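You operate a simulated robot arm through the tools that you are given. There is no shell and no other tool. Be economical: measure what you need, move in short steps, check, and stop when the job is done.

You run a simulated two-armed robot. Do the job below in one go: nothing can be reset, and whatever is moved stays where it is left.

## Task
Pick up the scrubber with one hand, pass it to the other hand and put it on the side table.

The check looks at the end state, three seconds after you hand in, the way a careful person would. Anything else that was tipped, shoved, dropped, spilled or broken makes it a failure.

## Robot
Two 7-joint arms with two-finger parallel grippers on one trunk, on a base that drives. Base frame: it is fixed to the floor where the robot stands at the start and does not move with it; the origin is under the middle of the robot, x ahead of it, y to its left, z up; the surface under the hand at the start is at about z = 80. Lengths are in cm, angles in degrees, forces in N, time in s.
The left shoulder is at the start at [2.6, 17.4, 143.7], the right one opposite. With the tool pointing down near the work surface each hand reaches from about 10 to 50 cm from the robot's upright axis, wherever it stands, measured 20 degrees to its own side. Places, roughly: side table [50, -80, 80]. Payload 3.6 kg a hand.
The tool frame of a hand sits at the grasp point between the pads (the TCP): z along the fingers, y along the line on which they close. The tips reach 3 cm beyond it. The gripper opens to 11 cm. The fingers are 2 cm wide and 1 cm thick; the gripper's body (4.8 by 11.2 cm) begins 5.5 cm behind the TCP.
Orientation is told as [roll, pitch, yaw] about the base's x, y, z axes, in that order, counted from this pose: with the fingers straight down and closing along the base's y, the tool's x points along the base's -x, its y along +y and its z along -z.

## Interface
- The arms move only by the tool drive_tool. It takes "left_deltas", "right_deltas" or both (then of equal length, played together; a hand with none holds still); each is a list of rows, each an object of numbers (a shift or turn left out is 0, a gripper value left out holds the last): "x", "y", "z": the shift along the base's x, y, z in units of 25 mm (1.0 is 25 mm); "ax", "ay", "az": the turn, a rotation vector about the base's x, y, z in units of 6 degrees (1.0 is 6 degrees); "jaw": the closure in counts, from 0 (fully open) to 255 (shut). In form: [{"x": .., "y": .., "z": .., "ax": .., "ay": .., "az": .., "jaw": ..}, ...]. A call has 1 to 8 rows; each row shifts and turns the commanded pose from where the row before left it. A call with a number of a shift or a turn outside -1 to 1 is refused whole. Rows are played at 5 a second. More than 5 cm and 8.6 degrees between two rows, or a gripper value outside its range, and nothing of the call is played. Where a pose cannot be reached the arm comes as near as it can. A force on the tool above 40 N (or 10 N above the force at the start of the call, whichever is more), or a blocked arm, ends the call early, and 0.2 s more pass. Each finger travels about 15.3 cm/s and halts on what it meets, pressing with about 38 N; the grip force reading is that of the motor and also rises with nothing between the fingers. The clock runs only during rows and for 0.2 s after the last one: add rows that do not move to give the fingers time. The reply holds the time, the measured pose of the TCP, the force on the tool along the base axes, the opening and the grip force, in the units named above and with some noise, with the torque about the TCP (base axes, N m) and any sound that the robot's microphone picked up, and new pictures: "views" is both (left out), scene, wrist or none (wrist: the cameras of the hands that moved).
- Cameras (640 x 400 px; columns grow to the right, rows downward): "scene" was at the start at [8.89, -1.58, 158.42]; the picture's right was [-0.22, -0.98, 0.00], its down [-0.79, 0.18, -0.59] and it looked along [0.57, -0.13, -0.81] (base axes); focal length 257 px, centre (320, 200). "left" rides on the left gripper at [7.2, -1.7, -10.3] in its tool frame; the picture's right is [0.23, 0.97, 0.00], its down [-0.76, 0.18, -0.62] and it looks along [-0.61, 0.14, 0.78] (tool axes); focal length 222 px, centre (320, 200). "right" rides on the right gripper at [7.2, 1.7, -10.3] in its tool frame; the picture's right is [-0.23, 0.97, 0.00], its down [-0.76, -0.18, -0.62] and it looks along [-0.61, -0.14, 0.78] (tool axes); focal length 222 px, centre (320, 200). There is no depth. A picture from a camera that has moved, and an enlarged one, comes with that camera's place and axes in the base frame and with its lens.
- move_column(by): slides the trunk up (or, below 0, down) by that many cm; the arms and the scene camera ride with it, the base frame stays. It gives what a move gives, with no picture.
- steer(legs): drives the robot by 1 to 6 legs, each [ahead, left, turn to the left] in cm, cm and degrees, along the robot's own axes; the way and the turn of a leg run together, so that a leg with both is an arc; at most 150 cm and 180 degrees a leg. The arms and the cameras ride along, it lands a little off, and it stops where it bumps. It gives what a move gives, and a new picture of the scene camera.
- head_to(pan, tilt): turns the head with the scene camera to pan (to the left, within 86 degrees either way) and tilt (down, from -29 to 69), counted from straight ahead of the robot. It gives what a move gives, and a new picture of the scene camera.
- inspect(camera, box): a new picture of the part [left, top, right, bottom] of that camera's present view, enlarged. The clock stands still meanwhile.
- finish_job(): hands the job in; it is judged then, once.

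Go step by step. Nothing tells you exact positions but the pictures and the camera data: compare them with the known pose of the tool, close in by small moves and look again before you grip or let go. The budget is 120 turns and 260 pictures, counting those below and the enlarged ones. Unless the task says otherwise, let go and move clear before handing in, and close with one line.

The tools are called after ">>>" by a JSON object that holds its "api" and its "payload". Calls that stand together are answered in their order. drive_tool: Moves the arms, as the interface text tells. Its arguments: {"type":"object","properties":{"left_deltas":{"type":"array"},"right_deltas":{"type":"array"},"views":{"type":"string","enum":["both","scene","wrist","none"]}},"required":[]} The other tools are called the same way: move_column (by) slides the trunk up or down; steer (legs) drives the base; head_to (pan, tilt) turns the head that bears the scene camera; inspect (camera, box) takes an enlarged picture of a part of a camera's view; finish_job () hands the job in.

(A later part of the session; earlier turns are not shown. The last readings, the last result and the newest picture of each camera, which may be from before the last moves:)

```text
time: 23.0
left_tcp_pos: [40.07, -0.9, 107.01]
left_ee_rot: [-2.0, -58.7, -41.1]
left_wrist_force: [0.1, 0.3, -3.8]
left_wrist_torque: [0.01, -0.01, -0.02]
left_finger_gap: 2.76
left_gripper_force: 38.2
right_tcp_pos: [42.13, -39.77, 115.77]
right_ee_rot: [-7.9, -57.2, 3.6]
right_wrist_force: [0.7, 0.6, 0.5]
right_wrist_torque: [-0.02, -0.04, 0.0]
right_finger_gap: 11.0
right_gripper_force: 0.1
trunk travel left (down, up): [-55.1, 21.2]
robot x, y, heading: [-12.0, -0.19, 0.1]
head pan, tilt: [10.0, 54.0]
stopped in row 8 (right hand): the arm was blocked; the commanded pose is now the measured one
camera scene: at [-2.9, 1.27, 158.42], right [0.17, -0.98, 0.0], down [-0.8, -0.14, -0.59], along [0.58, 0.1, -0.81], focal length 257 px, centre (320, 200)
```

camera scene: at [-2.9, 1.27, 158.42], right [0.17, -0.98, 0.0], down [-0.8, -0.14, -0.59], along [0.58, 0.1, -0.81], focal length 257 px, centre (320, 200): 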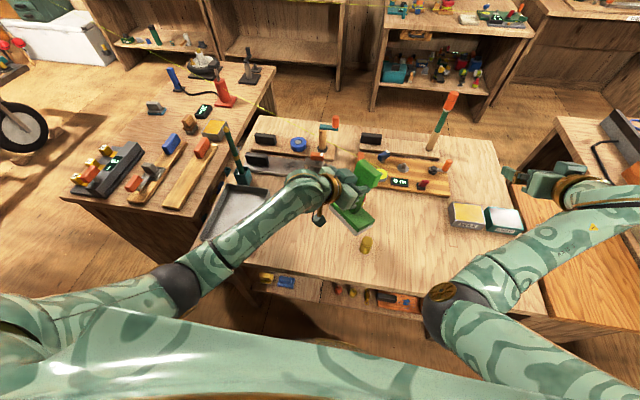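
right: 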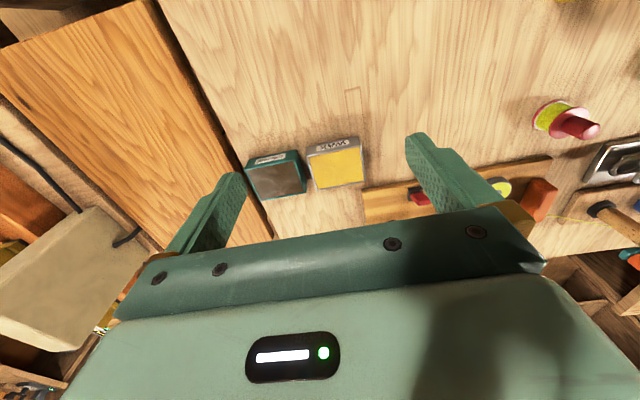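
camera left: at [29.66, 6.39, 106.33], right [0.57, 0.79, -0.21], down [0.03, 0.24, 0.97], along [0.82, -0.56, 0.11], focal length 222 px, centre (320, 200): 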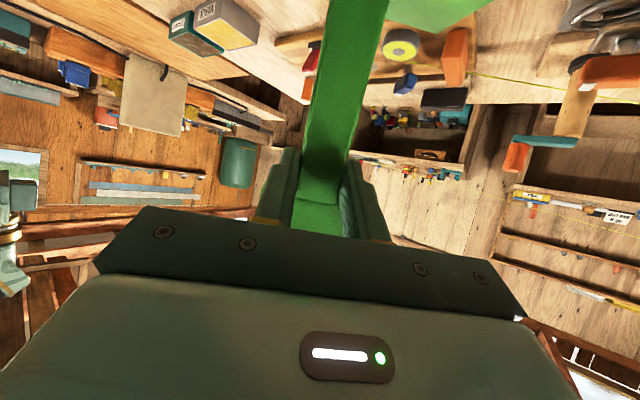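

The right hand hit a joint limit partway, but it's pitched and clear. I'll swing it inward with left yaw, which should suit the arm.

>>> {"api": "drive_tool", "payload": {"right_deltas": [{"y": 0.6, "z": -0.3, "az": 0.7, "ax": 0.4}, {"y": 0.8, "z": -0.4, "az": 0.8, "ax": 0.4}, {"y": 0.8, "x": -0.2, "z": -0.5, "az": 0.9}, {"y": 0.8, "x": -0.2, "z": -0.5, "az": 0.9}, {"y": 0.8, "x": -0.3, "z": -0.5, "az": 0.9}, {"y": 0.6, "x": -0.3, "z": -0.5, "az": 0.9}, {}]}}

```text
time: 24.8
left_tcp_pos: [40.07, -1.02, 106.92]
left_ee_rot: [-2.0, -58.7, -41.1]
left_wrist_force: [0.4, -0.3, -4.2]
left_wrist_torque: [0.03, 0.01, 0.01]
left_finger_gap: 2.75
left_gripper_force: 37.9
right_tcp_pos: [40.61, -33.11, 110.69]
right_ee_rot: [-4.7, -57.0, 29.7]
right_wrist_force: [0.1, 1.2, -0.3]
right_wrist_torque: [0.04, 0.04, 0.04]
right_finger_gap: 10.98
right_gripper_force: 0.0
right hand out of reach, approached as far as the arm can: row 4, 5
trunk travel left (down, up): [-55.1, 21.2]
robot x, y, heading: [-12.12, 0.21, 0.1]
head pan, tilt: [10.0, 54.0]
stopped in row 7 (right hand): the arm was blocked; the commanded pose is now the measured one
camera scene: at [-2.89, 1.27, 158.42], right [0.17, -0.98, 0.0], down [-0.8, -0.14, -0.59], along [0.58, 0.1, -0.81], focal length 257 px, centre (320, 200)
camera right: at [28.6, -37.18, 110.13], right [-0.31, 0.94, 0.15], down [-0.04, -0.17, 0.99], along [0.95, 0.3, 0.09], focal length 222 px, centre (320, 200)
```

scene: 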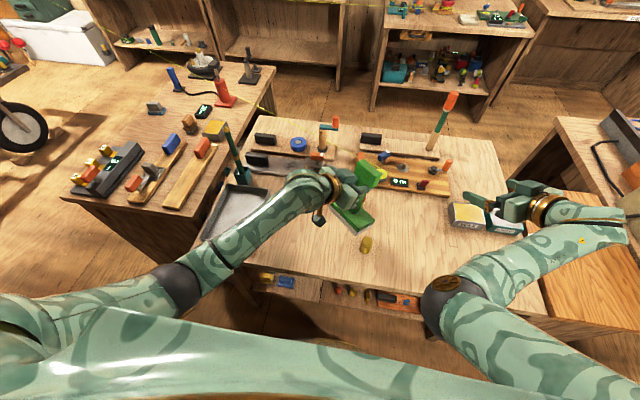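
right: 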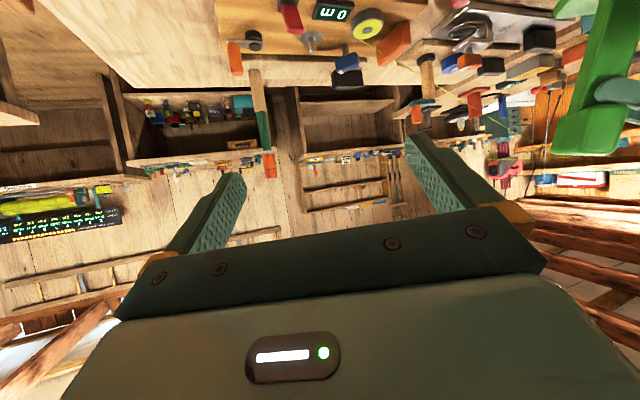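

The right arm's elbow posture doesn't suit that approach. Instead I'll put the right hand back to tool-down and take the crossbar from above, closing along its length. That lets the scrubber hang level and stays clear of the left fingers.

>>> {"api": "drive_tool", "payload": {"right_deltas": [{"z": 0.5, "ax": -0.58, "ay": 1}, {"z": 0.5, "ax": -0.58, "ay": 1}, {"z": 0.5, "ax": -0.58, "ay": 1}, {"z": 0.5, "ax": -0.58, "ay": 1}, {"z": 0.5, "ax": -0.58, "ay": 1}, {"z": 0.5, "ax": -0.58, "ay": 1}, {"z": 0.5, "ax": -0.58, "ay": 1}, {"ax": -0.58, "ay": 1}], "views": "none"}}

>>> {"api": "drive_tool", "payload": {"right_deltas": [{"az": -1}, {"az": -1}, {"az": -1}, {"az": -1}, {"az": -1, "y": 0.3}, {"az": -1, "y": 0.3}, {"az": -1, "y": 0.3}, {"az": -1, "y": 0.3}], "views": "scene"}}

```text
time: 26.6
left_tcp_pos: [40.12, -1.02, 107.12]
left_ee_rot: [-2.1, -58.9, -41.1]
left_wrist_force: [0.1, -0.3, -5.0]
left_wrist_torque: [-0.02, 0.01, 0.01]
left_finger_gap: 2.74
left_gripper_force: 38.2
right_tcp_pos: [40.69, -32.68, 119.32]
right_ee_rot: [-4.7, -1.3, 29.6]
right_wrist_force: [-0.3, 0.0, 0.2]
right_wrist_torque: [0.0, -0.01, 0.0]
right_finger_gap: 10.98
right_gripper_force: 0.0
trunk travel left (down, up): [-55.1, 21.2]
robot x, y, heading: [-11.83, -0.1, 0.0]
head pan, tilt: [10.0, 54.0]
```

```text
time: 28.4
left_tcp_pos: [40.09, -0.88, 107.04]
left_ee_rot: [-2.1, -58.8, -41.0]
left_wrist_force: [0.4, -0.1, -4.8]
left_wrist_torque: [0.0, -0.03, 0.01]
left_finger_gap: 2.77
left_gripper_force: 37.9
right_tcp_pos: [40.64, -29.51, 119.17]
right_ee_rot: [-4.7, -1.5, -18.4]
right_wrist_force: [-0.1, 0.4, 0.5]
right_wrist_torque: [-0.01, 0.05, 0.01]
right_finger_gap: 10.96
right_gripper_force: 0.1
trunk travel left (down, up): [-55.1, 21.2]
robot x, y, heading: [-11.62, 0.26, -0.4]
head pan, tilt: [10.0, 54.0]
camera scene: at [-2.89, 1.33, 158.42], right [0.17, -0.98, 0.0], down [-0.8, -0.14, -0.59], along [0.58, 0.1, -0.81], focal length 257 px, centre (320, 200)
```

scene: 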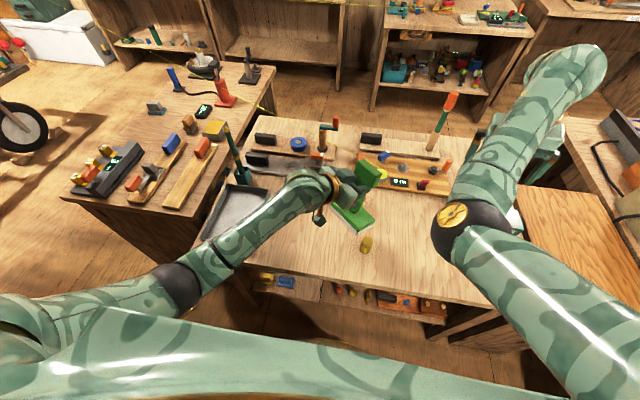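

Good posture now. I'll finish the yaw to about -41° and approach above and right of the crossbar for a look.

>>> {"api": "drive_tool", "payload": {"right_deltas": [{"az": -1, "y": 0.7, "ax": 0.2}, {"az": -1, "y": 0.8, "ax": 0.2}, {"az": -1, "y": 0.8, "ax": 0.2, "x": 0.2}, {"az": -0.8, "y": 0.8, "ax": 0.2, "x": 0.2}, {"y": 0.8, "x": 0.2}, {"y": 0.7}, {}]}}

```text
time: 30.0
left_tcp_pos: [40.13, -1.05, 107.04]
left_ee_rot: [-2.2, -58.8, -41.1]
left_wrist_force: [0.3, 0.2, -3.9]
left_wrist_torque: [0.0, 0.02, -0.01]
left_finger_gap: 2.77
left_gripper_force: 38.3
right_tcp_pos: [42.13, -18.02, 119.32]
right_ee_rot: [-0.5, 0.9, -41.1]
right_wrist_force: [-0.1, -0.3, -0.6]
right_wrist_torque: [-0.01, 0.0, -0.04]
right_finger_gap: 11.03
right_gripper_force: 0.1
trunk travel left (down, up): [-55.1, 21.2]
robot x, y, heading: [-11.78, -0.12, -0.0]
head pan, tilt: [10.0, 54.0]
camera scene: at [-2.88, 1.27, 158.42], right [0.17, -0.98, 0.0], down [-0.8, -0.14, -0.59], along [0.58, 0.1, -0.81], focal length 257 px, centre (320, 200)
camera right: at [38.02, -12.2, 129.65], right [0.81, 0.58, -0.01], down [0.47, -0.64, 0.61], along [0.35, -0.5, -0.79], focal length 222 px, centre (320, 200)
```

scene: 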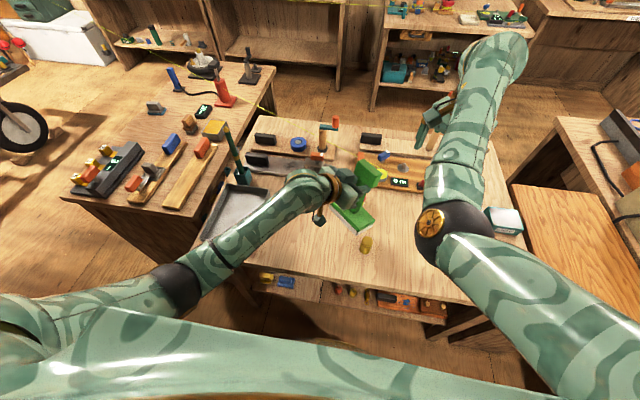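
right: 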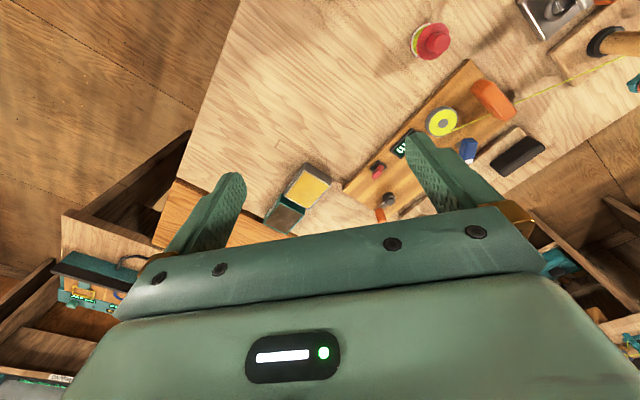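

The right hand holds -41° yaw with the fingers down. I'll move closer, staying above the bar.

>>> {"api": "drive_tool", "payload": {"right_deltas": [{"y": 0.7}, {"y": 0.8}, {"y": 0.8}, {"y": 0.8}, {"y": 0.5}, {}]}}

>>> {"api": "inspect", "payload": {"camera": "scene", "box": [290, 110, 450, 230]}}

```text
time: 31.4
left_tcp_pos: [40.03, -1.01, 107.2]
left_ee_rot: [-2.1, -58.8, -41.0]
left_wrist_force: [-0.6, 0.3, -3.7]
left_wrist_torque: [0.02, -0.02, 0.0]
left_finger_gap: 2.78
left_gripper_force: 37.7
right_tcp_pos: [42.02, -9.15, 119.32]
right_ee_rot: [-0.6, 0.9, -41.2]
right_wrist_force: [0.6, 1.1, -0.3]
right_wrist_torque: [0.04, 0.02, -0.02]
right_finger_gap: 11.0
right_gripper_force: 0.1
trunk travel left (down, up): [-55.1, 21.2]
robot x, y, heading: [-12.08, 0.18, 0.0]
head pan, tilt: [10.0, 54.0]
camera scene: at [-2.89, 1.29, 158.42], right [0.17, -0.98, 0.0], down [-0.8, -0.14, -0.59], along [0.58, 0.1, -0.81], focal length 257 px, centre (320, 200)
camera right: at [37.98, -3.26, 129.63], right [0.81, 0.58, -0.01], down [0.47, -0.64, 0.61], along [0.35, -0.5, -0.79], focal length 222 px, centre (320, 200)
```

scene: 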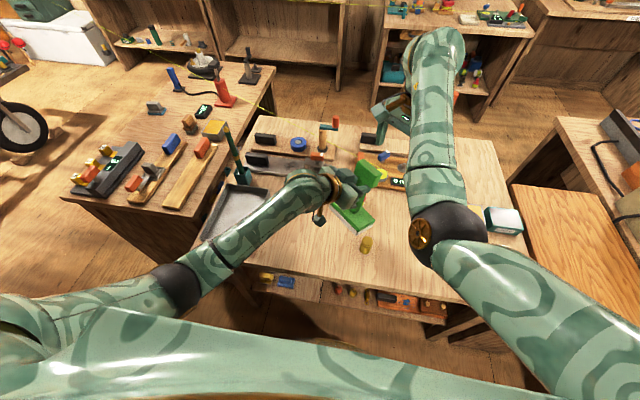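
right: 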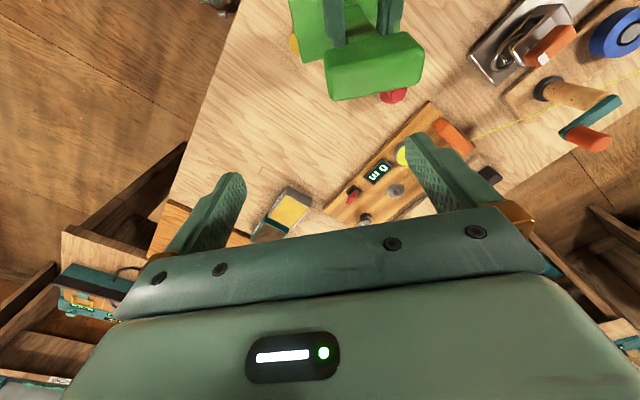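

```text
3.33 times, centred on (370, 170) of scene
camera zoom: at [-2.89, 1.29, 158.42], right [0.17, -0.98, 0.0], down [-0.8, -0.14, -0.59], along [0.58, 0.1, -0.81], focal length 856 px, centre (153, 300)
```

zoom: 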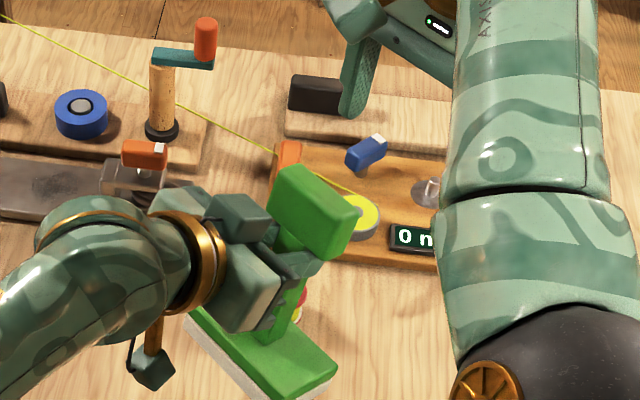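

Both cameras agree the bar centre is near [42.5, -2.9, 109.5]. I'll move directly above it and check.

>>> {"api": "drive_tool", "payload": {"right_deltas": [{"y": 0.6, "x": 0.1}, {"y": 0.7, "x": 0.1}, {"y": 0.7}, {"y": 0.5}, {}]}}

>>> {"api": "inspect", "payload": {"camera": "scene", "box": [290, 90, 450, 230]}}

```text
time: 32.6
left_tcp_pos: [40.18, -0.95, 107.1]
left_ee_rot: [-2.1, -58.8, -41.0]
left_wrist_force: [0.3, -0.1, -3.8]
left_wrist_torque: [0.01, 0.0, 0.0]
left_finger_gap: 2.77
left_gripper_force: 37.5
right_tcp_pos: [41.66, -3.44, 119.72]
right_ee_rot: [-0.5, 1.0, -41.3]
right_wrist_force: [-0.1, 0.2, 0.3]
right_wrist_torque: [0.01, 0.01, 0.0]
right_finger_gap: 10.98
right_gripper_force: 0.1
right hand out of reach, approached as far as the arm can: row 3, 4
trunk travel left (down, up): [-55.1, 21.2]
robot x, y, heading: [-11.77, 0.21, -0.0]
head pan, tilt: [10.0, 54.0]
camera scene: at [-2.87, 1.3, 158.42], right [0.17, -0.98, 0.0], down [-0.8, -0.14, -0.59], along [0.58, 0.1, -0.81], focal length 257 px, centre (320, 200)
camera right: at [37.56, 2.37, 130.06], right [0.81, 0.58, -0.01], down [0.47, -0.64, 0.61], along [0.35, -0.5, -0.79], focal length 222 px, centre (320, 200)
```

scene: 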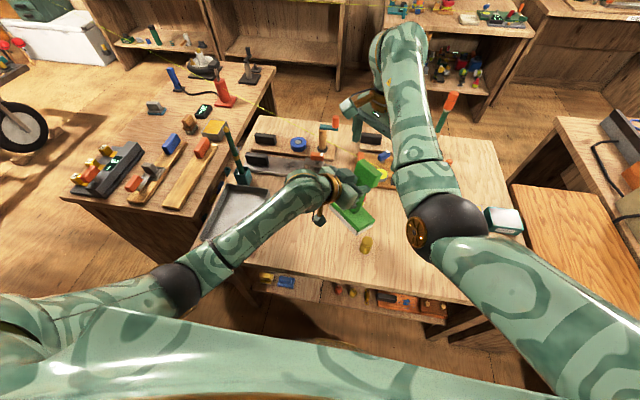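
right: 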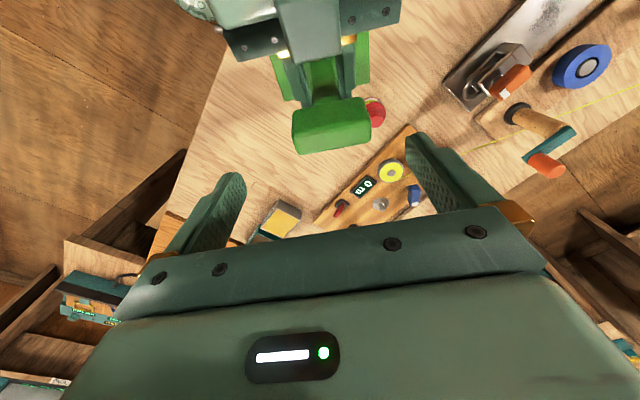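

```text
2.86 times, centred on (370, 160) of scene
camera zoom: at [-2.87, 1.3, 158.42], right [0.17, -0.98, 0.0], down [-0.8, -0.14, -0.59], along [0.58, 0.1, -0.81], focal length 734 px, centre (177, 314)
```

zoom: 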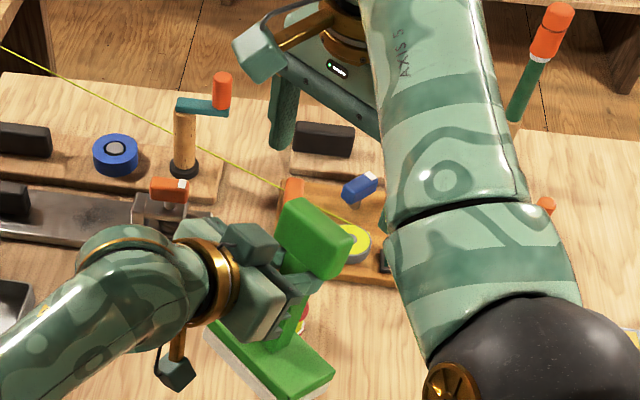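

The right arm is at the edge of its reach here. I'll bring both hands about 3.5 cm closer to the robot together.

>>> {"api": "drive_tool", "payload": {"left_deltas": [{"x": -0.28, "y": -0.14}, {"x": -0.28, "y": -0.14}, {"x": -0.28, "y": -0.14}, {"x": -0.28, "y": -0.14}, {"x": -0.28, "y": -0.14}, {}], "right_deltas": [{"x": -0.22, "y": -0.085}, {"x": -0.22, "y": -0.085}, {"x": -0.22, "y": -0.085}, {"x": -0.22, "y": -0.085}, {"x": -0.22, "y": -0.085}, {}]}}

```text
time: 34.0
left_tcp_pos: [36.63, -2.78, 107.1]
left_ee_rot: [-2.1, -58.8, -41.1]
left_wrist_force: [0.2, 0.5, -4.4]
left_wrist_torque: [0.0, 0.01, 0.01]
left_finger_gap: 2.76
left_gripper_force: 37.7
right_tcp_pos: [39.85, -4.35, 118.82]
right_ee_rot: [-0.6, 1.0, -41.2]
right_wrist_force: [-0.1, 0.4, -0.2]
right_wrist_torque: [-0.02, 0.02, 0.0]
right_finger_gap: 11.0
right_gripper_force: 0.1
right hand out of reach, approached as far as the arm can: row 3, 4, 5
trunk travel left (down, up): [-55.1, 21.2]
robot x, y, heading: [-12.01, 0.22, -0.2]
head pan, tilt: [10.0, 54.0]
camera scene: at [-2.87, 1.32, 158.42], right [0.17, -0.98, 0.0], down [-0.8, -0.14, -0.59], along [0.58, 0.1, -0.81], focal length 257 px, centre (320, 200)
camera right: at [35.7, 1.57, 129.21], right [0.81, 0.58, -0.01], down [0.47, -0.64, 0.61], along [0.35, -0.5, -0.79], focal length 222 px, centre (320, 200)
camera left: at [26.11, 4.64, 106.33], right [0.57, 0.79, -0.21], down [0.03, 0.24, 0.97], along [0.82, -0.56, 0.11], focal length 222 px, centre (320, 200)
```

scene: 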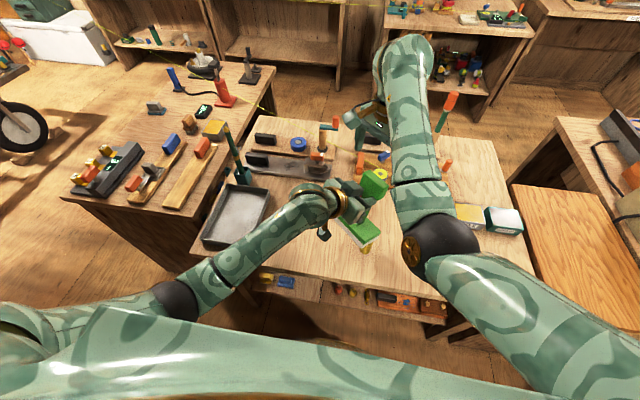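
right: 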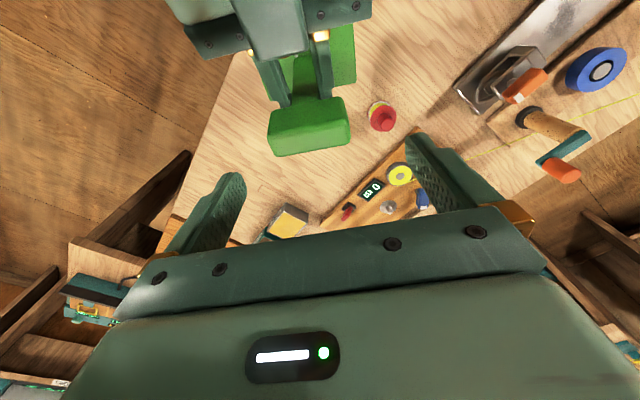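
left: 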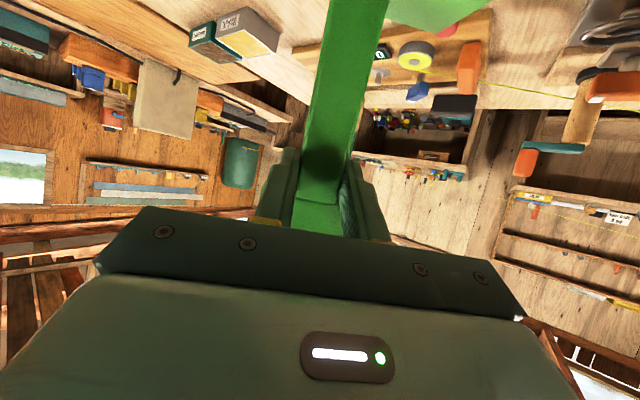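

The bar is now at about [38.9, -4.6, 110]. The right hand is high enough to be near a limit, so I'll descend a little while aligning and watch how it tracks.

>>> {"api": "drive_tool", "payload": {"right_deltas": [{"z": -0.4, "x": -0.2}, {"z": -0.5, "x": -0.2}, {"z": -0.4, "y": -0.1}, {}], "views": "wrist"}}

```text
time: 35.0
left_tcp_pos: [36.59, -2.75, 107.14]
left_ee_rot: [-2.1, -58.8, -41.0]
left_wrist_force: [-0.2, -0.4, -4.5]
left_wrist_torque: [0.0, 0.03, 0.0]
left_finger_gap: 2.74
left_gripper_force: 37.9
right_tcp_pos: [39.09, -4.73, 115.71]
right_ee_rot: [-0.5, 0.6, -41.4]
right_wrist_force: [0.2, -0.3, 1.2]
right_wrist_torque: [-0.01, 0.0, 0.0]
right_finger_gap: 10.99
right_gripper_force: 0.0
trunk travel left (down, up): [-55.1, 21.2]
robot x, y, heading: [-11.68, -0.21, -0.1]
head pan, tilt: [10.0, 54.0]
camera right: at [34.92, 1.24, 126.08], right [0.81, 0.58, -0.01], down [0.46, -0.64, 0.62], along [0.35, -0.51, -0.79], focal length 222 px, centre (320, 200)
```

right: 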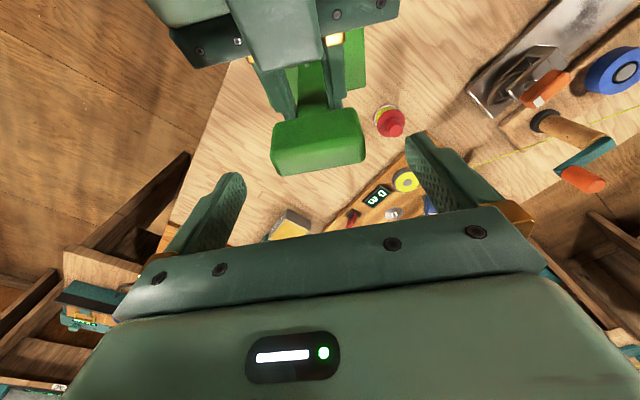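

It tracks well and the bar is centred between the fingers. I'll descend to put the pads on the bar ends.

>>> {"api": "drive_tool", "payload": {"right_deltas": [{"z": -0.5, "x": -0.1}, {"z": -0.5}, {"z": -0.5}, {"z": -0.5}, {"z": -0.4}, {}]}}

>>> {"api": "inspect", "payload": {"camera": "scene", "box": [290, 90, 450, 240]}}

```text
time: 36.6
left_tcp_pos: [36.53, -2.85, 107.03]
left_ee_rot: [-2.1, -58.6, -41.0]
left_wrist_force: [0.5, -0.3, -3.7]
left_wrist_torque: [0.05, -0.02, -0.01]
left_finger_gap: 2.77
left_gripper_force: 38.2
right_tcp_pos: [39.84, -8.29, 113.91]
right_ee_rot: [1.0, -2.7, -42.8]
right_wrist_force: [-0.4, 0.2, 0.2]
right_wrist_torque: [0.02, 0.01, -0.02]
right_finger_gap: 10.99
right_gripper_force: 0.1
right hand out of reach, approached as far as the arm can: row 2, 3, 4, 5
trunk travel left (down, up): [-55.1, 21.2]
robot x, y, heading: [-11.79, -0.03, 0.2]
head pan, tilt: [10.0, 54.0]
stopped in row 6 (right hand): the arm was blocked; the commanded pose is now the measured one
camera scene: at [-2.89, 1.28, 158.42], right [0.17, -0.98, 0.0], down [-0.8, -0.14, -0.59], along [0.58, 0.1, -0.81], focal length 257 px, centre (320, 200)
camera right: at [35.17, -2.01, 123.87], right [0.83, 0.56, 0.03], down [0.41, -0.63, 0.66], along [0.39, -0.53, -0.75], focal length 222 px, centre (320, 200)
```

scene: 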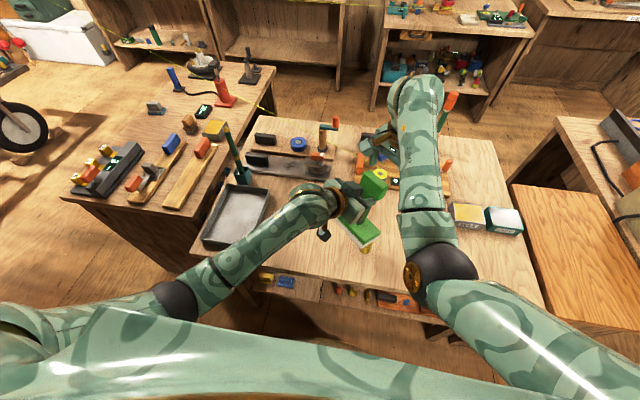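
right: 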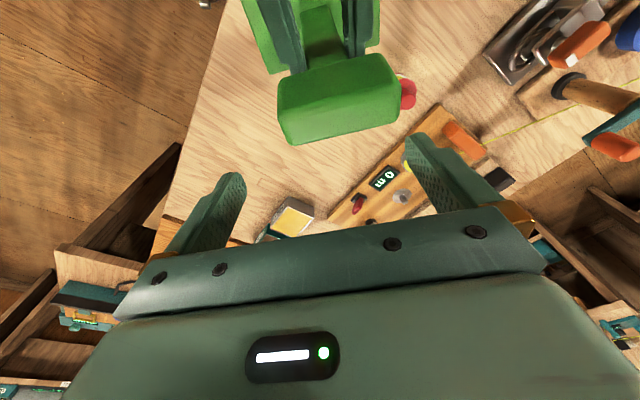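

```text
2.67 times, centred on (370, 165) of scene
camera zoom: at [-2.89, 1.28, 158.42], right [0.17, -0.98, 0.0], down [-0.8, -0.14, -0.59], along [0.58, 0.1, -0.81], focal length 685 px, centre (187, 293)
```

zoom: 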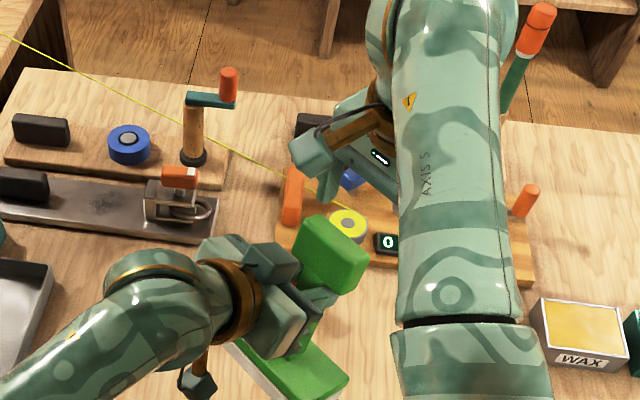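

The right arm runs out of travel at -41° yaw here. A yaw of +49°, closing across the bar's thickness, should be comfortable and also puts its camera away from the left hand. I'll back off, turn, and come back.

>>> {"api": "drive_tool", "payload": {"right_deltas": [{"z": 0.8, "y": -0.6}, {"z": 0.8, "y": -0.8}, {"z": 0.6, "y": -0.8, "az": 1}, {"y": -0.8, "az": 1}, {"az": 1}, {"az": 1}, {"az": 1}, {"az": 1}], "views": "none"}}

>>> {"api": "drive_tool", "payload": {"right_deltas": [{"az": 1}, {"az": 1}, {"az": 1}, {"az": 1}, {"az": 1}, {"az": 1}, {"az": 1}, {"az": 1}], "views": "none"}}

>>> {"api": "drive_tool", "payload": {"right_deltas": [{"az": 0.7}, {"az": 0.6}, {}]}}

```text
time: 38.4
left_tcp_pos: [36.68, -2.75, 107.09]
left_ee_rot: [-2.1, -58.8, -41.0]
left_wrist_force: [-0.7, 0.1, -3.9]
left_wrist_torque: [-0.02, -0.01, -0.04]
left_finger_gap: 2.75
left_gripper_force: 37.9
right_tcp_pos: [40.18, -15.25, 118.84]
right_ee_rot: [1.1, -2.3, -6.3]
right_wrist_force: [0.1, 0.0, 0.2]
right_wrist_torque: [0.0, -0.01, -0.04]
right_finger_gap: 10.99
right_gripper_force: 0.0
right hand out of reach, approached as far as the arm can: row 3
trunk travel left (down, up): [-55.1, 21.2]
robot x, y, heading: [-11.89, -0.04, 0.2]
head pan, tilt: [10.0, 54.0]
```

```text
time: 40.2
left_tcp_pos: [36.48, -2.85, 107.02]
left_ee_rot: [-2.1, -58.7, -41.0]
left_wrist_force: [0.4, 0.7, -3.9]
left_wrist_torque: [0.02, -0.03, -0.01]
left_finger_gap: 2.76
left_gripper_force: 38.5
right_tcp_pos: [40.39, -15.23, 118.64]
right_ee_rot: [1.1, -2.4, 41.6]
right_wrist_force: [-0.5, -0.2, 0.4]
right_wrist_torque: [0.01, 0.01, 0.0]
right_finger_gap: 10.99
right_gripper_force: 0.0
trunk travel left (down, up): [-55.1, 21.2]
robot x, y, heading: [-12.29, 0.09, -0.5]
head pan, tilt: [10.0, 54.0]
```

```text
time: 41.0
left_tcp_pos: [36.61, -2.79, 107.16]
left_ee_rot: [-2.1, -58.7, -41.0]
left_wrist_force: [-0.3, -0.8, -4.9]
left_wrist_torque: [-0.03, -0.01, -0.02]
left_finger_gap: 2.74
left_gripper_force: 37.7
right_tcp_pos: [40.38, -15.22, 118.53]
right_ee_rot: [1.0, -2.4, 49.3]
right_wrist_force: [0.3, 0.1, -0.1]
right_wrist_torque: [0.0, 0.03, -0.03]
right_finger_gap: 10.99
right_gripper_force: 0.0
right hand out of reach, approached as far as the arm can: row 2
trunk travel left (down, up): [-55.1, 21.2]
robot x, y, heading: [-11.58, -0.15, 0.2]
head pan, tilt: [10.0, 54.0]
camera scene: at [-2.9, 1.3, 158.42], right [0.17, -0.98, 0.0], down [-0.8, -0.14, -0.59], along [0.58, 0.1, -0.81], focal length 257 px, centre (320, 200)
camera right: at [34.3, -20.23, 128.62], right [-0.59, 0.81, 0.03], down [0.62, 0.43, 0.65], along [0.51, 0.4, -0.76], focal length 222 px, centre (320, 200)
```

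scene: 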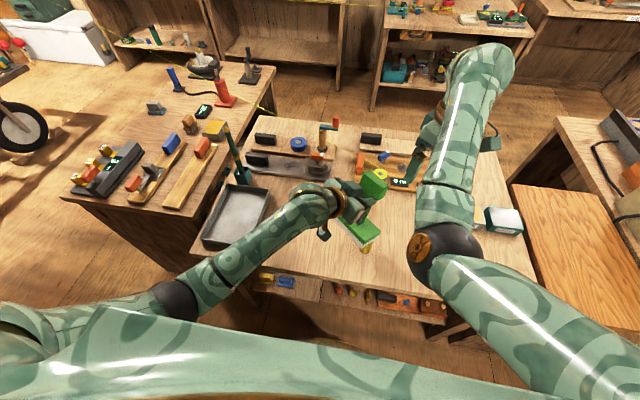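
right: 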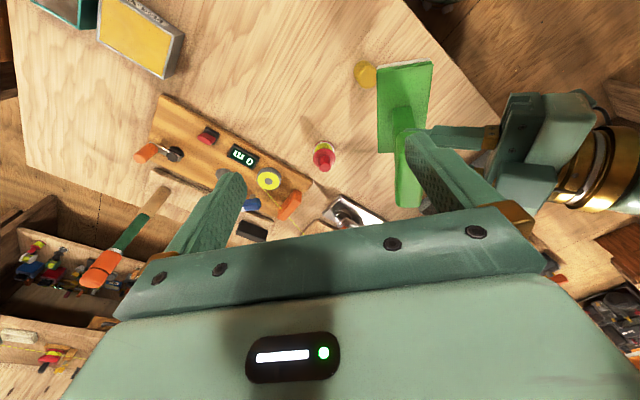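

I'm at +49° yaw. I'll move over the bar while leaning the hand about 9° to match the bar's tilt, then check.

>>> {"api": "drive_tool", "payload": {"right_deltas": [{"y": 0.6, "x": -0.1, "ax": 0.2, "ay": 0.3}, {"y": 0.8, "x": -0.1, "ax": 0.2, "ay": 0.3}, {"y": 0.8, "x": -0.1, "ax": 0.2, "ay": 0.3}, {"y": 0.8, "x": -0.1, "ax": 0.2, "ay": 0.3}, {"y": 0.8, "x": -0.1, "ax": 0.2, "ay": 0.2}, {"y": 0.4, "x": -0.1}, {}]}}

```text
time: 42.6
left_tcp_pos: [36.54, -2.86, 107.13]
left_ee_rot: [-2.2, -58.8, -40.9]
left_wrist_force: [0.2, 0.4, -4.0]
left_wrist_torque: [-0.01, 0.01, 0.05]
left_finger_gap: 2.77
left_gripper_force: 38.2
right_tcp_pos: [40.02, -4.72, 117.73]
right_ee_rot: [11.4, -1.3, 49.0]
right_wrist_force: [0.0, 0.1, -0.1]
right_wrist_torque: [0.0, 0.02, 0.0]
right_finger_gap: 11.01
right_gripper_force: 0.1
right hand out of reach, approached as far as the arm can: row 1, 2, 3
trunk travel left (down, up): [-55.1, 21.2]
robot x, y, heading: [-11.58, 0.07, -0.2]
head pan, tilt: [10.0, 54.0]
camera scene: at [-2.89, 1.3, 158.42], right [0.17, -0.98, 0.0], down [-0.8, -0.14, -0.59], along [0.58, 0.1, -0.81], focal length 257 px, centre (320, 200)
camera right: at [35.46, -10.72, 128.01], right [-0.57, 0.79, 0.2], down [0.71, 0.37, 0.59], along [0.4, 0.48, -0.78], focal length 222 px, centre (320, 200)
```

scene: 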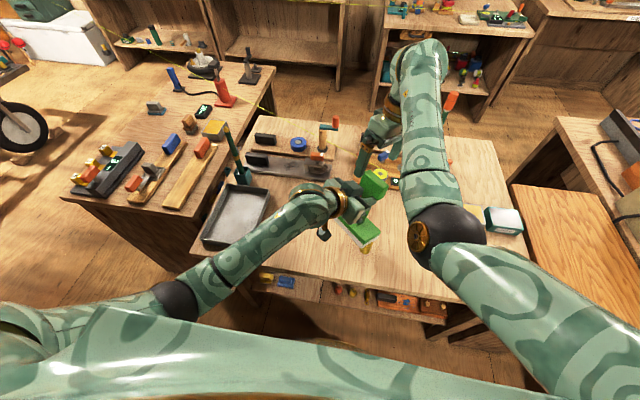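
right: 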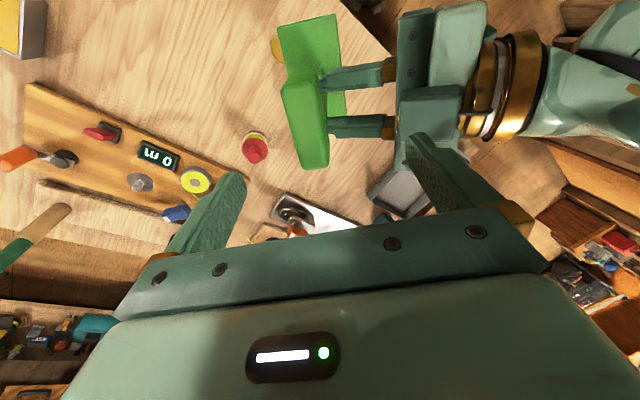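

The bar runs straight between the fingers, its top at about [39, -5.2, 110.5]. Fully open, the right finger could meet the left palm, so I'll part-close to about 5 cm and centre before going down.

>>> {"api": "drive_tool", "payload": {"right_deltas": [{"x": -0.2, "y": -0.1, "jaw": 130}, {"x": -0.2, "y": -0.1, "z": -0.4}, {"z": -0.4}, {}, {}], "views": "wrist"}}

```text
time: 43.8
left_tcp_pos: [36.61, -2.86, 107.09]
left_ee_rot: [-2.0, -58.7, -41.1]
left_wrist_force: [-0.5, -0.4, -3.8]
left_wrist_torque: [0.02, -0.02, -0.01]
left_finger_gap: 2.75
left_gripper_force: 38.1
right_tcp_pos: [39.11, -5.26, 115.71]
right_ee_rot: [11.4, -1.4, 49.0]
right_wrist_force: [-0.7, 0.4, 0.1]
right_wrist_torque: [0.02, 0.02, 0.0]
right_finger_gap: 5.4
right_gripper_force: 0.0
right hand out of reach, approached as far as the arm can: row 1
trunk travel left (down, up): [-55.1, 21.2]
robot x, y, heading: [-11.68, -0.19, 0.3]
head pan, tilt: [10.0, 54.0]
camera right: at [34.41, -11.25, 125.94], right [-0.57, 0.79, 0.2], down [0.71, 0.37, 0.59], along [0.4, 0.48, -0.78], focal length 222 px, centre (320, 200)
```

right: 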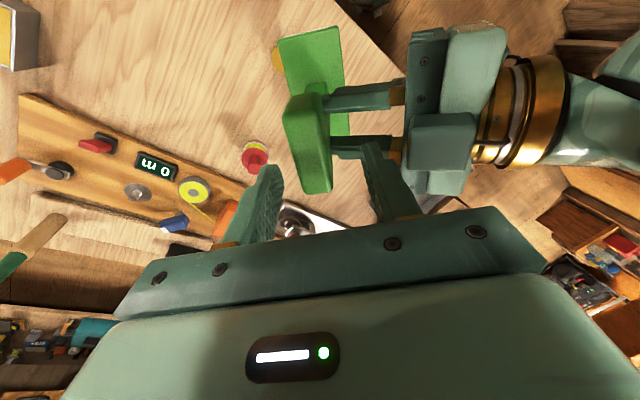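

It's lined up. I'll descend to z≈111.3 so the pads cover most of the bar's height but stay above the left fingers.

>>> {"api": "drive_tool", "payload": {"right_deltas": [{"z": -0.5, "x": -0.1, "y": -0.1}, {"z": -0.5}, {"z": -0.4}, {"z": -0.3}, {}]}}

>>> {"api": "inspect", "payload": {"camera": "right", "box": [200, 60, 520, 260]}}

>>> {"api": "inspect", "payload": {"camera": "scene", "box": [300, 90, 460, 240]}}

```text
time: 45.0
left_tcp_pos: [36.62, -2.77, 107.12]
left_ee_rot: [-2.1, -58.8, -41.1]
left_wrist_force: [0.1, 0.1, -3.1]
left_wrist_torque: [0.01, -0.03, -0.01]
left_finger_gap: 2.75
left_gripper_force: 38.0
right_tcp_pos: [38.7, -5.42, 111.3]
right_ee_rot: [11.5, -1.4, 49.0]
right_wrist_force: [-0.4, 0.2, 0.1]
right_wrist_torque: [0.01, -0.01, 0.02]
right_finger_gap: 5.41
right_gripper_force: 0.1
trunk travel left (down, up): [-55.1, 21.2]
robot x, y, heading: [-11.63, -0.12, 0.1]
head pan, tilt: [10.0, 54.0]
camera scene: at [-2.89, 1.29, 158.42], right [0.17, -0.98, 0.0], down [-0.8, -0.14, -0.59], along [0.58, 0.1, -0.81], focal length 257 px, centre (320, 200)
camera right: at [34.14, -11.55, 121.61], right [-0.57, 0.79, 0.2], down [0.71, 0.37, 0.59], along [0.4, 0.48, -0.78], focal length 222 px, centre (320, 200)
```

scene: 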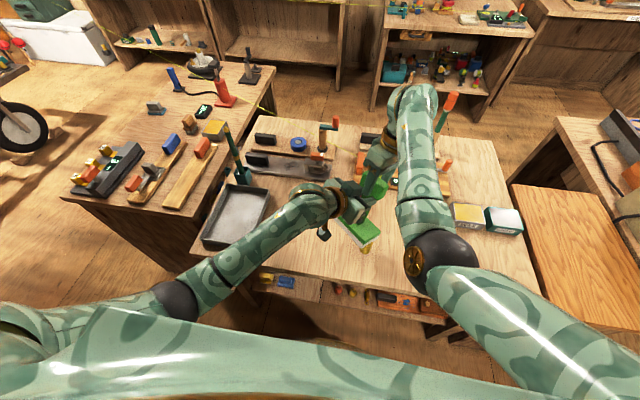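
right: 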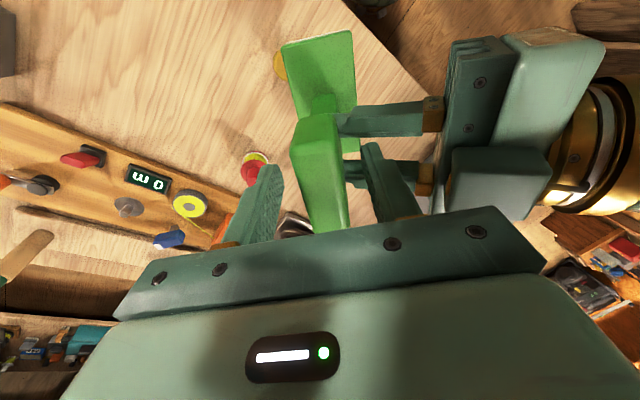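

```text
2.00 times, centred on (360, 160) of right
camera zoom: at [34.14, -11.55, 121.61], right [-0.57, 0.79, 0.2], down [0.71, 0.37, 0.59], along [0.4, 0.48, -0.78], focal length 444 px, centre (240, 280)
```

zoom: 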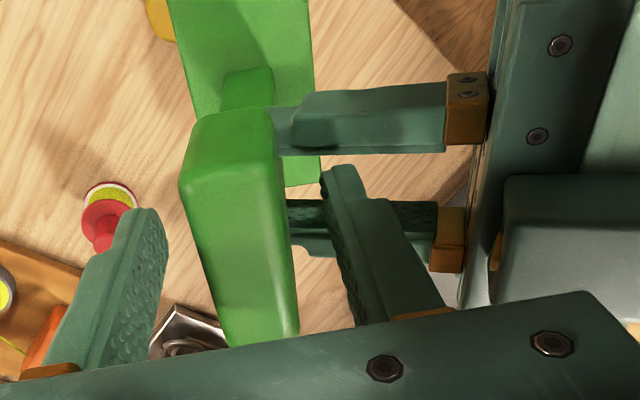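

```text
2.67 times, centred on (380, 165) of scene
camera zoom: at [-2.89, 1.29, 158.42], right [0.17, -0.98, 0.0], down [-0.8, -0.14, -0.59], along [0.58, 0.1, -0.81], focal length 685 px, centre (160, 293)
```

zoom: 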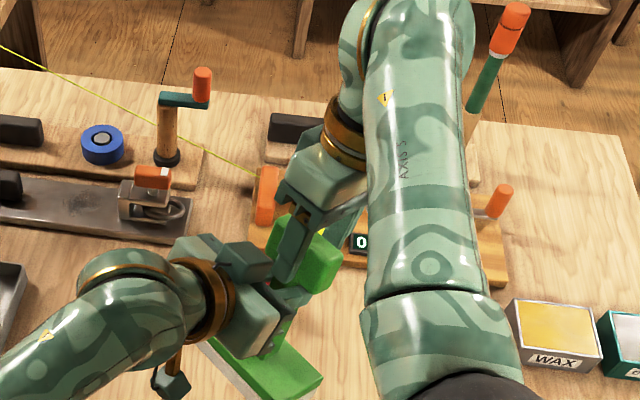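

The bar is centred, and the right rear finger falls between the two left fingers. I'll go down 0.6 cm more and close the right hand.

>>> {"api": "drive_tool", "payload": {"right_deltas": [{"z": -0.24}, {"jaw": 170}, {"jaw": 200}, {"jaw": 255}, {"jaw": 255}, {"jaw": 255}]}}

>>> {"api": "inspect", "payload": {"camera": "right", "box": [200, 60, 520, 260]}}

```text
time: 46.4
left_tcp_pos: [36.6, -2.59, 107.15]
left_ee_rot: [-2.0, -58.9, -41.0]
left_wrist_force: [25.8, -6.4, -12.7]
left_wrist_torque: [-0.13, -0.57, 0.74]
left_finger_gap: 2.76
left_gripper_force: 38.0
right_tcp_pos: [38.89, -5.48, 110.85]
right_ee_rot: [11.6, -1.4, 48.9]
right_wrist_force: [-25.3, 5.7, 7.2]
right_wrist_torque: [0.62, 1.74, -0.18]
right_finger_gap: 2.7
right_gripper_force: 38.4
trunk travel left (down, up): [-55.1, 21.2]
robot x, y, heading: [-11.76, -0.01, 0.3]
head pan, tilt: [10.0, 54.0]
camera scene: at [-2.89, 1.31, 158.42], right [0.17, -0.98, 0.0], down [-0.8, -0.14, -0.59], along [0.58, 0.1, -0.81], focal length 257 px, centre (320, 200)
camera right: at [34.18, -11.53, 121.05], right [-0.57, 0.79, 0.2], down [0.72, 0.37, 0.59], along [0.4, 0.48, -0.78], focal length 222 px, centre (320, 200)
```

scene: 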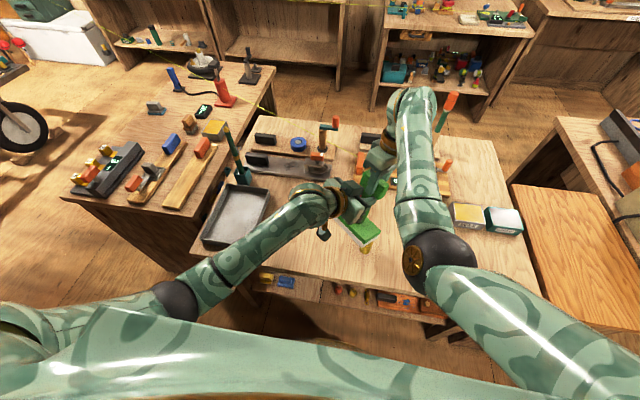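
right: 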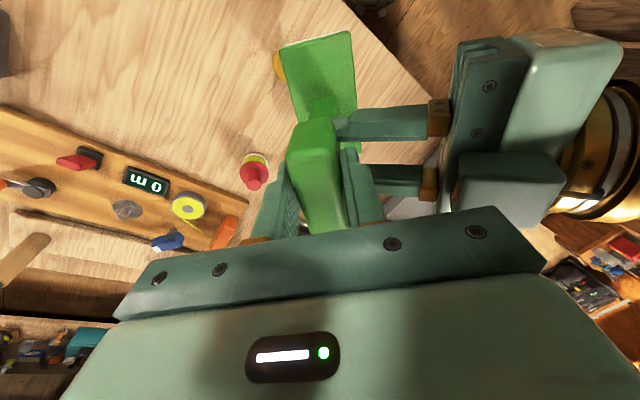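

```text
2.00 times, centred on (360, 160) of right
camera zoom: at [34.18, -11.53, 121.05], right [-0.57, 0.79, 0.2], down [0.72, 0.37, 0.59], along [0.4, 0.48, -0.78], focal length 444 px, centre (240, 280)
```

zoom: 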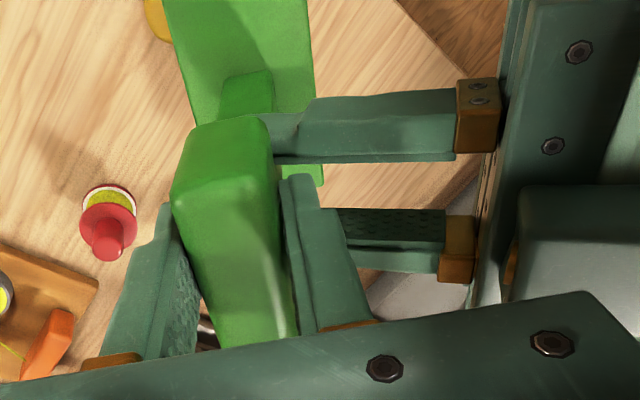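

The right hand has the bar, 2.7 cm thick, but the two hands push against each other at about 25 N. I'll ease that with a small right shift before letting go with the left.

>>> {"api": "drive_tool", "payload": {"right_deltas": [{"x": -0.1, "y": 0.02}, {}], "views": "none"}}

```text
time: 47.0
left_tcp_pos: [36.56, -2.93, 107.14]
left_ee_rot: [-2.4, -59.1, -40.9]
left_wrist_force: [11.2, -7.7, 3.6]
left_wrist_torque: [-0.6, -1.16, 0.64]
left_finger_gap: 2.76
left_gripper_force: 37.8
right_tcp_pos: [38.59, -5.65, 110.96]
right_ee_rot: [11.2, -1.3, 48.8]
right_wrist_force: [-11.5, 9.6, -2.1]
right_wrist_torque: [0.73, 1.45, -0.54]
right_finger_gap: 2.7
right_gripper_force: 38.1
trunk travel left (down, up): [-55.1, 21.2]
robot x, y, heading: [-11.77, -0.2, 0.2]
head pan, tilt: [10.0, 54.0]
```

The force dropped to about 11–15 N. I'll ease it a bit more, then open the left hand slowly.

>>> {"api": "drive_tool", "payload": {"right_deltas": [{"x": -0.06, "y": 0.05}, {}, {}, {}, {}, {}], "left_deltas": [{}, {"jaw": 180}, {"jaw": 150}, {"jaw": 100}, {"jaw": 50}, {"jaw": 0}]}}

>>> {"api": "inspect", "payload": {"camera": "right", "box": [200, 60, 520, 260]}}

```text
time: 48.4
left_tcp_pos: [36.59, -2.71, 107.22]
left_ee_rot: [-2.1, -58.8, -41.0]
left_wrist_force: [-1.3, 0.1, 0.2]
left_wrist_torque: [0.0, -0.01, 0.04]
left_finger_gap: 11.0
left_gripper_force: 0.1
right_tcp_pos: [38.54, -5.69, 110.85]
right_ee_rot: [11.1, -1.3, 48.8]
right_wrist_force: [0.1, 0.0, -1.1]
right_wrist_torque: [-0.07, -0.06, 0.01]
right_finger_gap: 2.57
right_gripper_force: 38.1
trunk travel left (down, up): [-55.1, 21.2]
robot x, y, heading: [-11.89, 0.11, -0.1]
head pan, tilt: [10.0, 54.0]
camera scene: at [-2.9, 1.31, 158.42], right [0.17, -0.98, 0.0], down [-0.8, -0.14, -0.59], along [0.58, 0.1, -0.81], focal length 257 px, centre (320, 200)
camera right: at [33.89, -11.65, 121.14], right [-0.57, 0.8, 0.19], down [0.71, 0.37, 0.59], along [0.4, 0.48, -0.78], focal length 222 px, centre (320, 200)
camera left: at [26.11, 4.65, 106.33], right [0.57, 0.79, -0.21], down [0.03, 0.24, 0.97], along [0.82, -0.56, 0.11], focal length 222 px, centre (320, 200)
```

scene: 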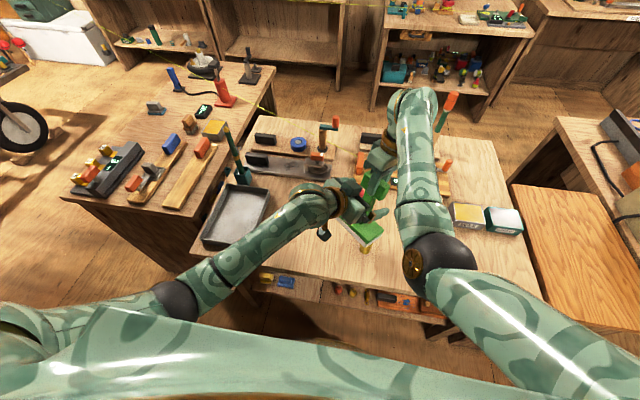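
right: 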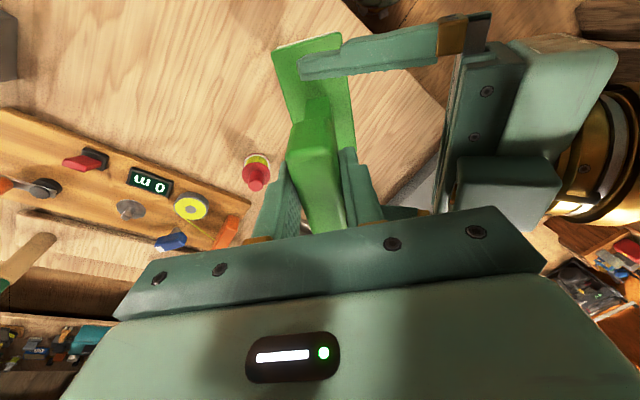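
left: 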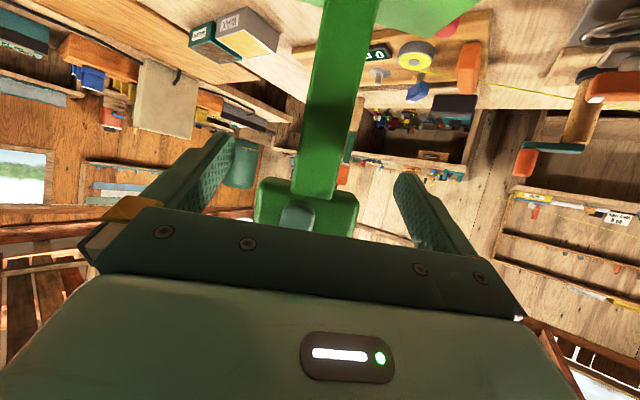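

```text
2.00 times, centred on (360, 160) of right
camera zoom: at [33.89, -11.65, 121.14], right [-0.57, 0.8, 0.19], down [0.71, 0.37, 0.59], along [0.4, 0.48, -0.78], focal length 444 px, centre (240, 280)
```

zoom: 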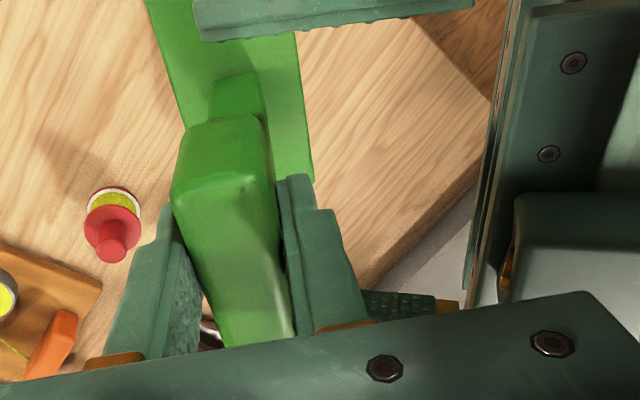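

The left hand has let go and the right hand holds the scrubber. I'll check that it's stable before moving.

>>> {"api": "drive_tool", "payload": {"right_deltas": [{}, {}, {}], "views": "wrist"}}

```text
time: 49.2
left_tcp_pos: [36.63, -2.82, 107.0]
left_ee_rot: [-2.2, -58.8, -41.0]
left_wrist_force: [-0.2, -0.3, -1.2]
left_wrist_torque: [0.01, -0.03, -0.03]
left_finger_gap: 10.99
left_gripper_force: 0.0
right_tcp_pos: [38.42, -5.64, 110.68]
right_ee_rot: [11.1, -1.2, 48.7]
right_wrist_force: [0.2, 0.5, 1.1]
right_wrist_torque: [-0.1, -0.09, 0.0]
right_finger_gap: 2.59
right_gripper_force: 37.9
trunk travel left (down, up): [-55.1, 21.2]
robot x, y, heading: [-11.8, -0.23, 0.2]
head pan, tilt: [10.0, 54.0]
camera right: at [33.86, -11.69, 121.07], right [-0.57, 0.8, 0.19], down [0.72, 0.37, 0.59], along [0.4, 0.48, -0.78], focal length 222 px, centre (320, 200)
```

right: 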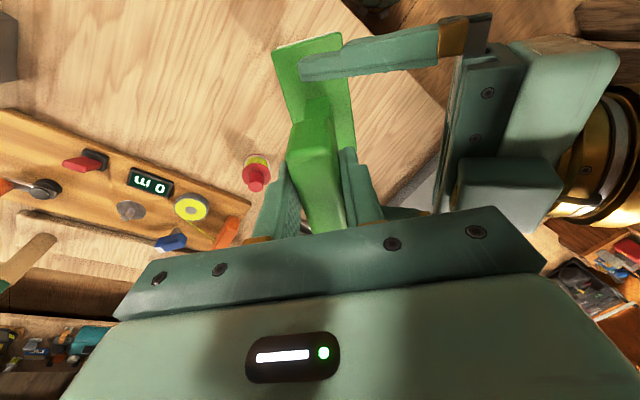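

It's stable. I'll lift slightly and move it forward-right, out from between the left fingers.

>>> {"api": "drive_tool", "payload": {"right_deltas": [{"z": 0.2}, {"x": 0.3, "y": -0.26}, {"x": 0.45, "y": -0.4}, {"x": 0.45, "y": -0.4}, {"x": 0.45, "y": -0.4}, {"x": 0.4, "y": -0.4}, {}, {}]}}

```text
time: 51.0
left_tcp_pos: [36.62, -2.78, 107.1]
left_ee_rot: [-2.1, -58.8, -41.1]
left_wrist_force: [-0.3, 0.4, -0.4]
left_wrist_torque: [-0.02, 0.02, -0.01]
left_finger_gap: 11.0
left_gripper_force: 0.0
right_tcp_pos: [43.46, -9.89, 111.37]
right_ee_rot: [11.5, -1.4, 49.1]
right_wrist_force: [-0.4, 0.8, -4.1]
right_wrist_torque: [-0.12, -0.07, -0.01]
right_finger_gap: 2.59
right_gripper_force: 38.2
trunk travel left (down, up): [-55.1, 21.2]
robot x, y, heading: [-12.24, 0.11, -0.2]
head pan, tilt: [10.0, 54.0]
camera scene: at [-2.87, 1.29, 158.42], right [0.17, -0.98, 0.0], down [-0.8, -0.14, -0.59], along [0.58, 0.1, -0.81], focal length 257 px, centre (320, 200)
camera right: at [38.9, -16.05, 121.6], right [-0.57, 0.79, 0.2], down [0.71, 0.37, 0.59], along [0.4, 0.48, -0.78], focal length 222 px, centre (320, 200)
```

scene: 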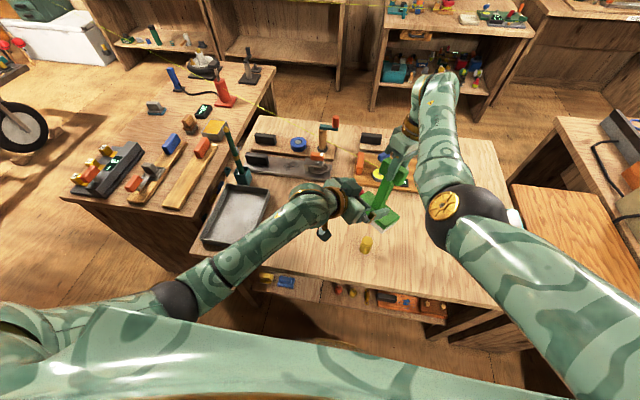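
right: 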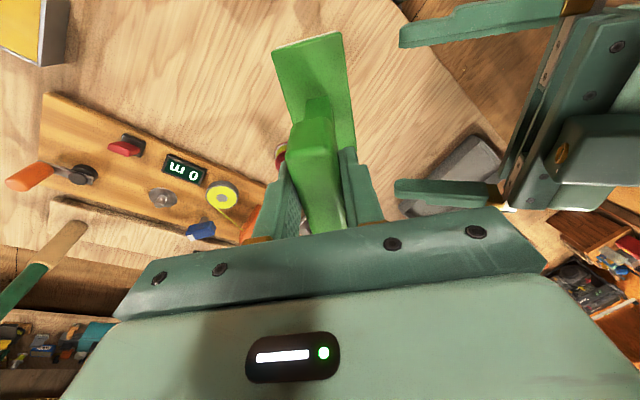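

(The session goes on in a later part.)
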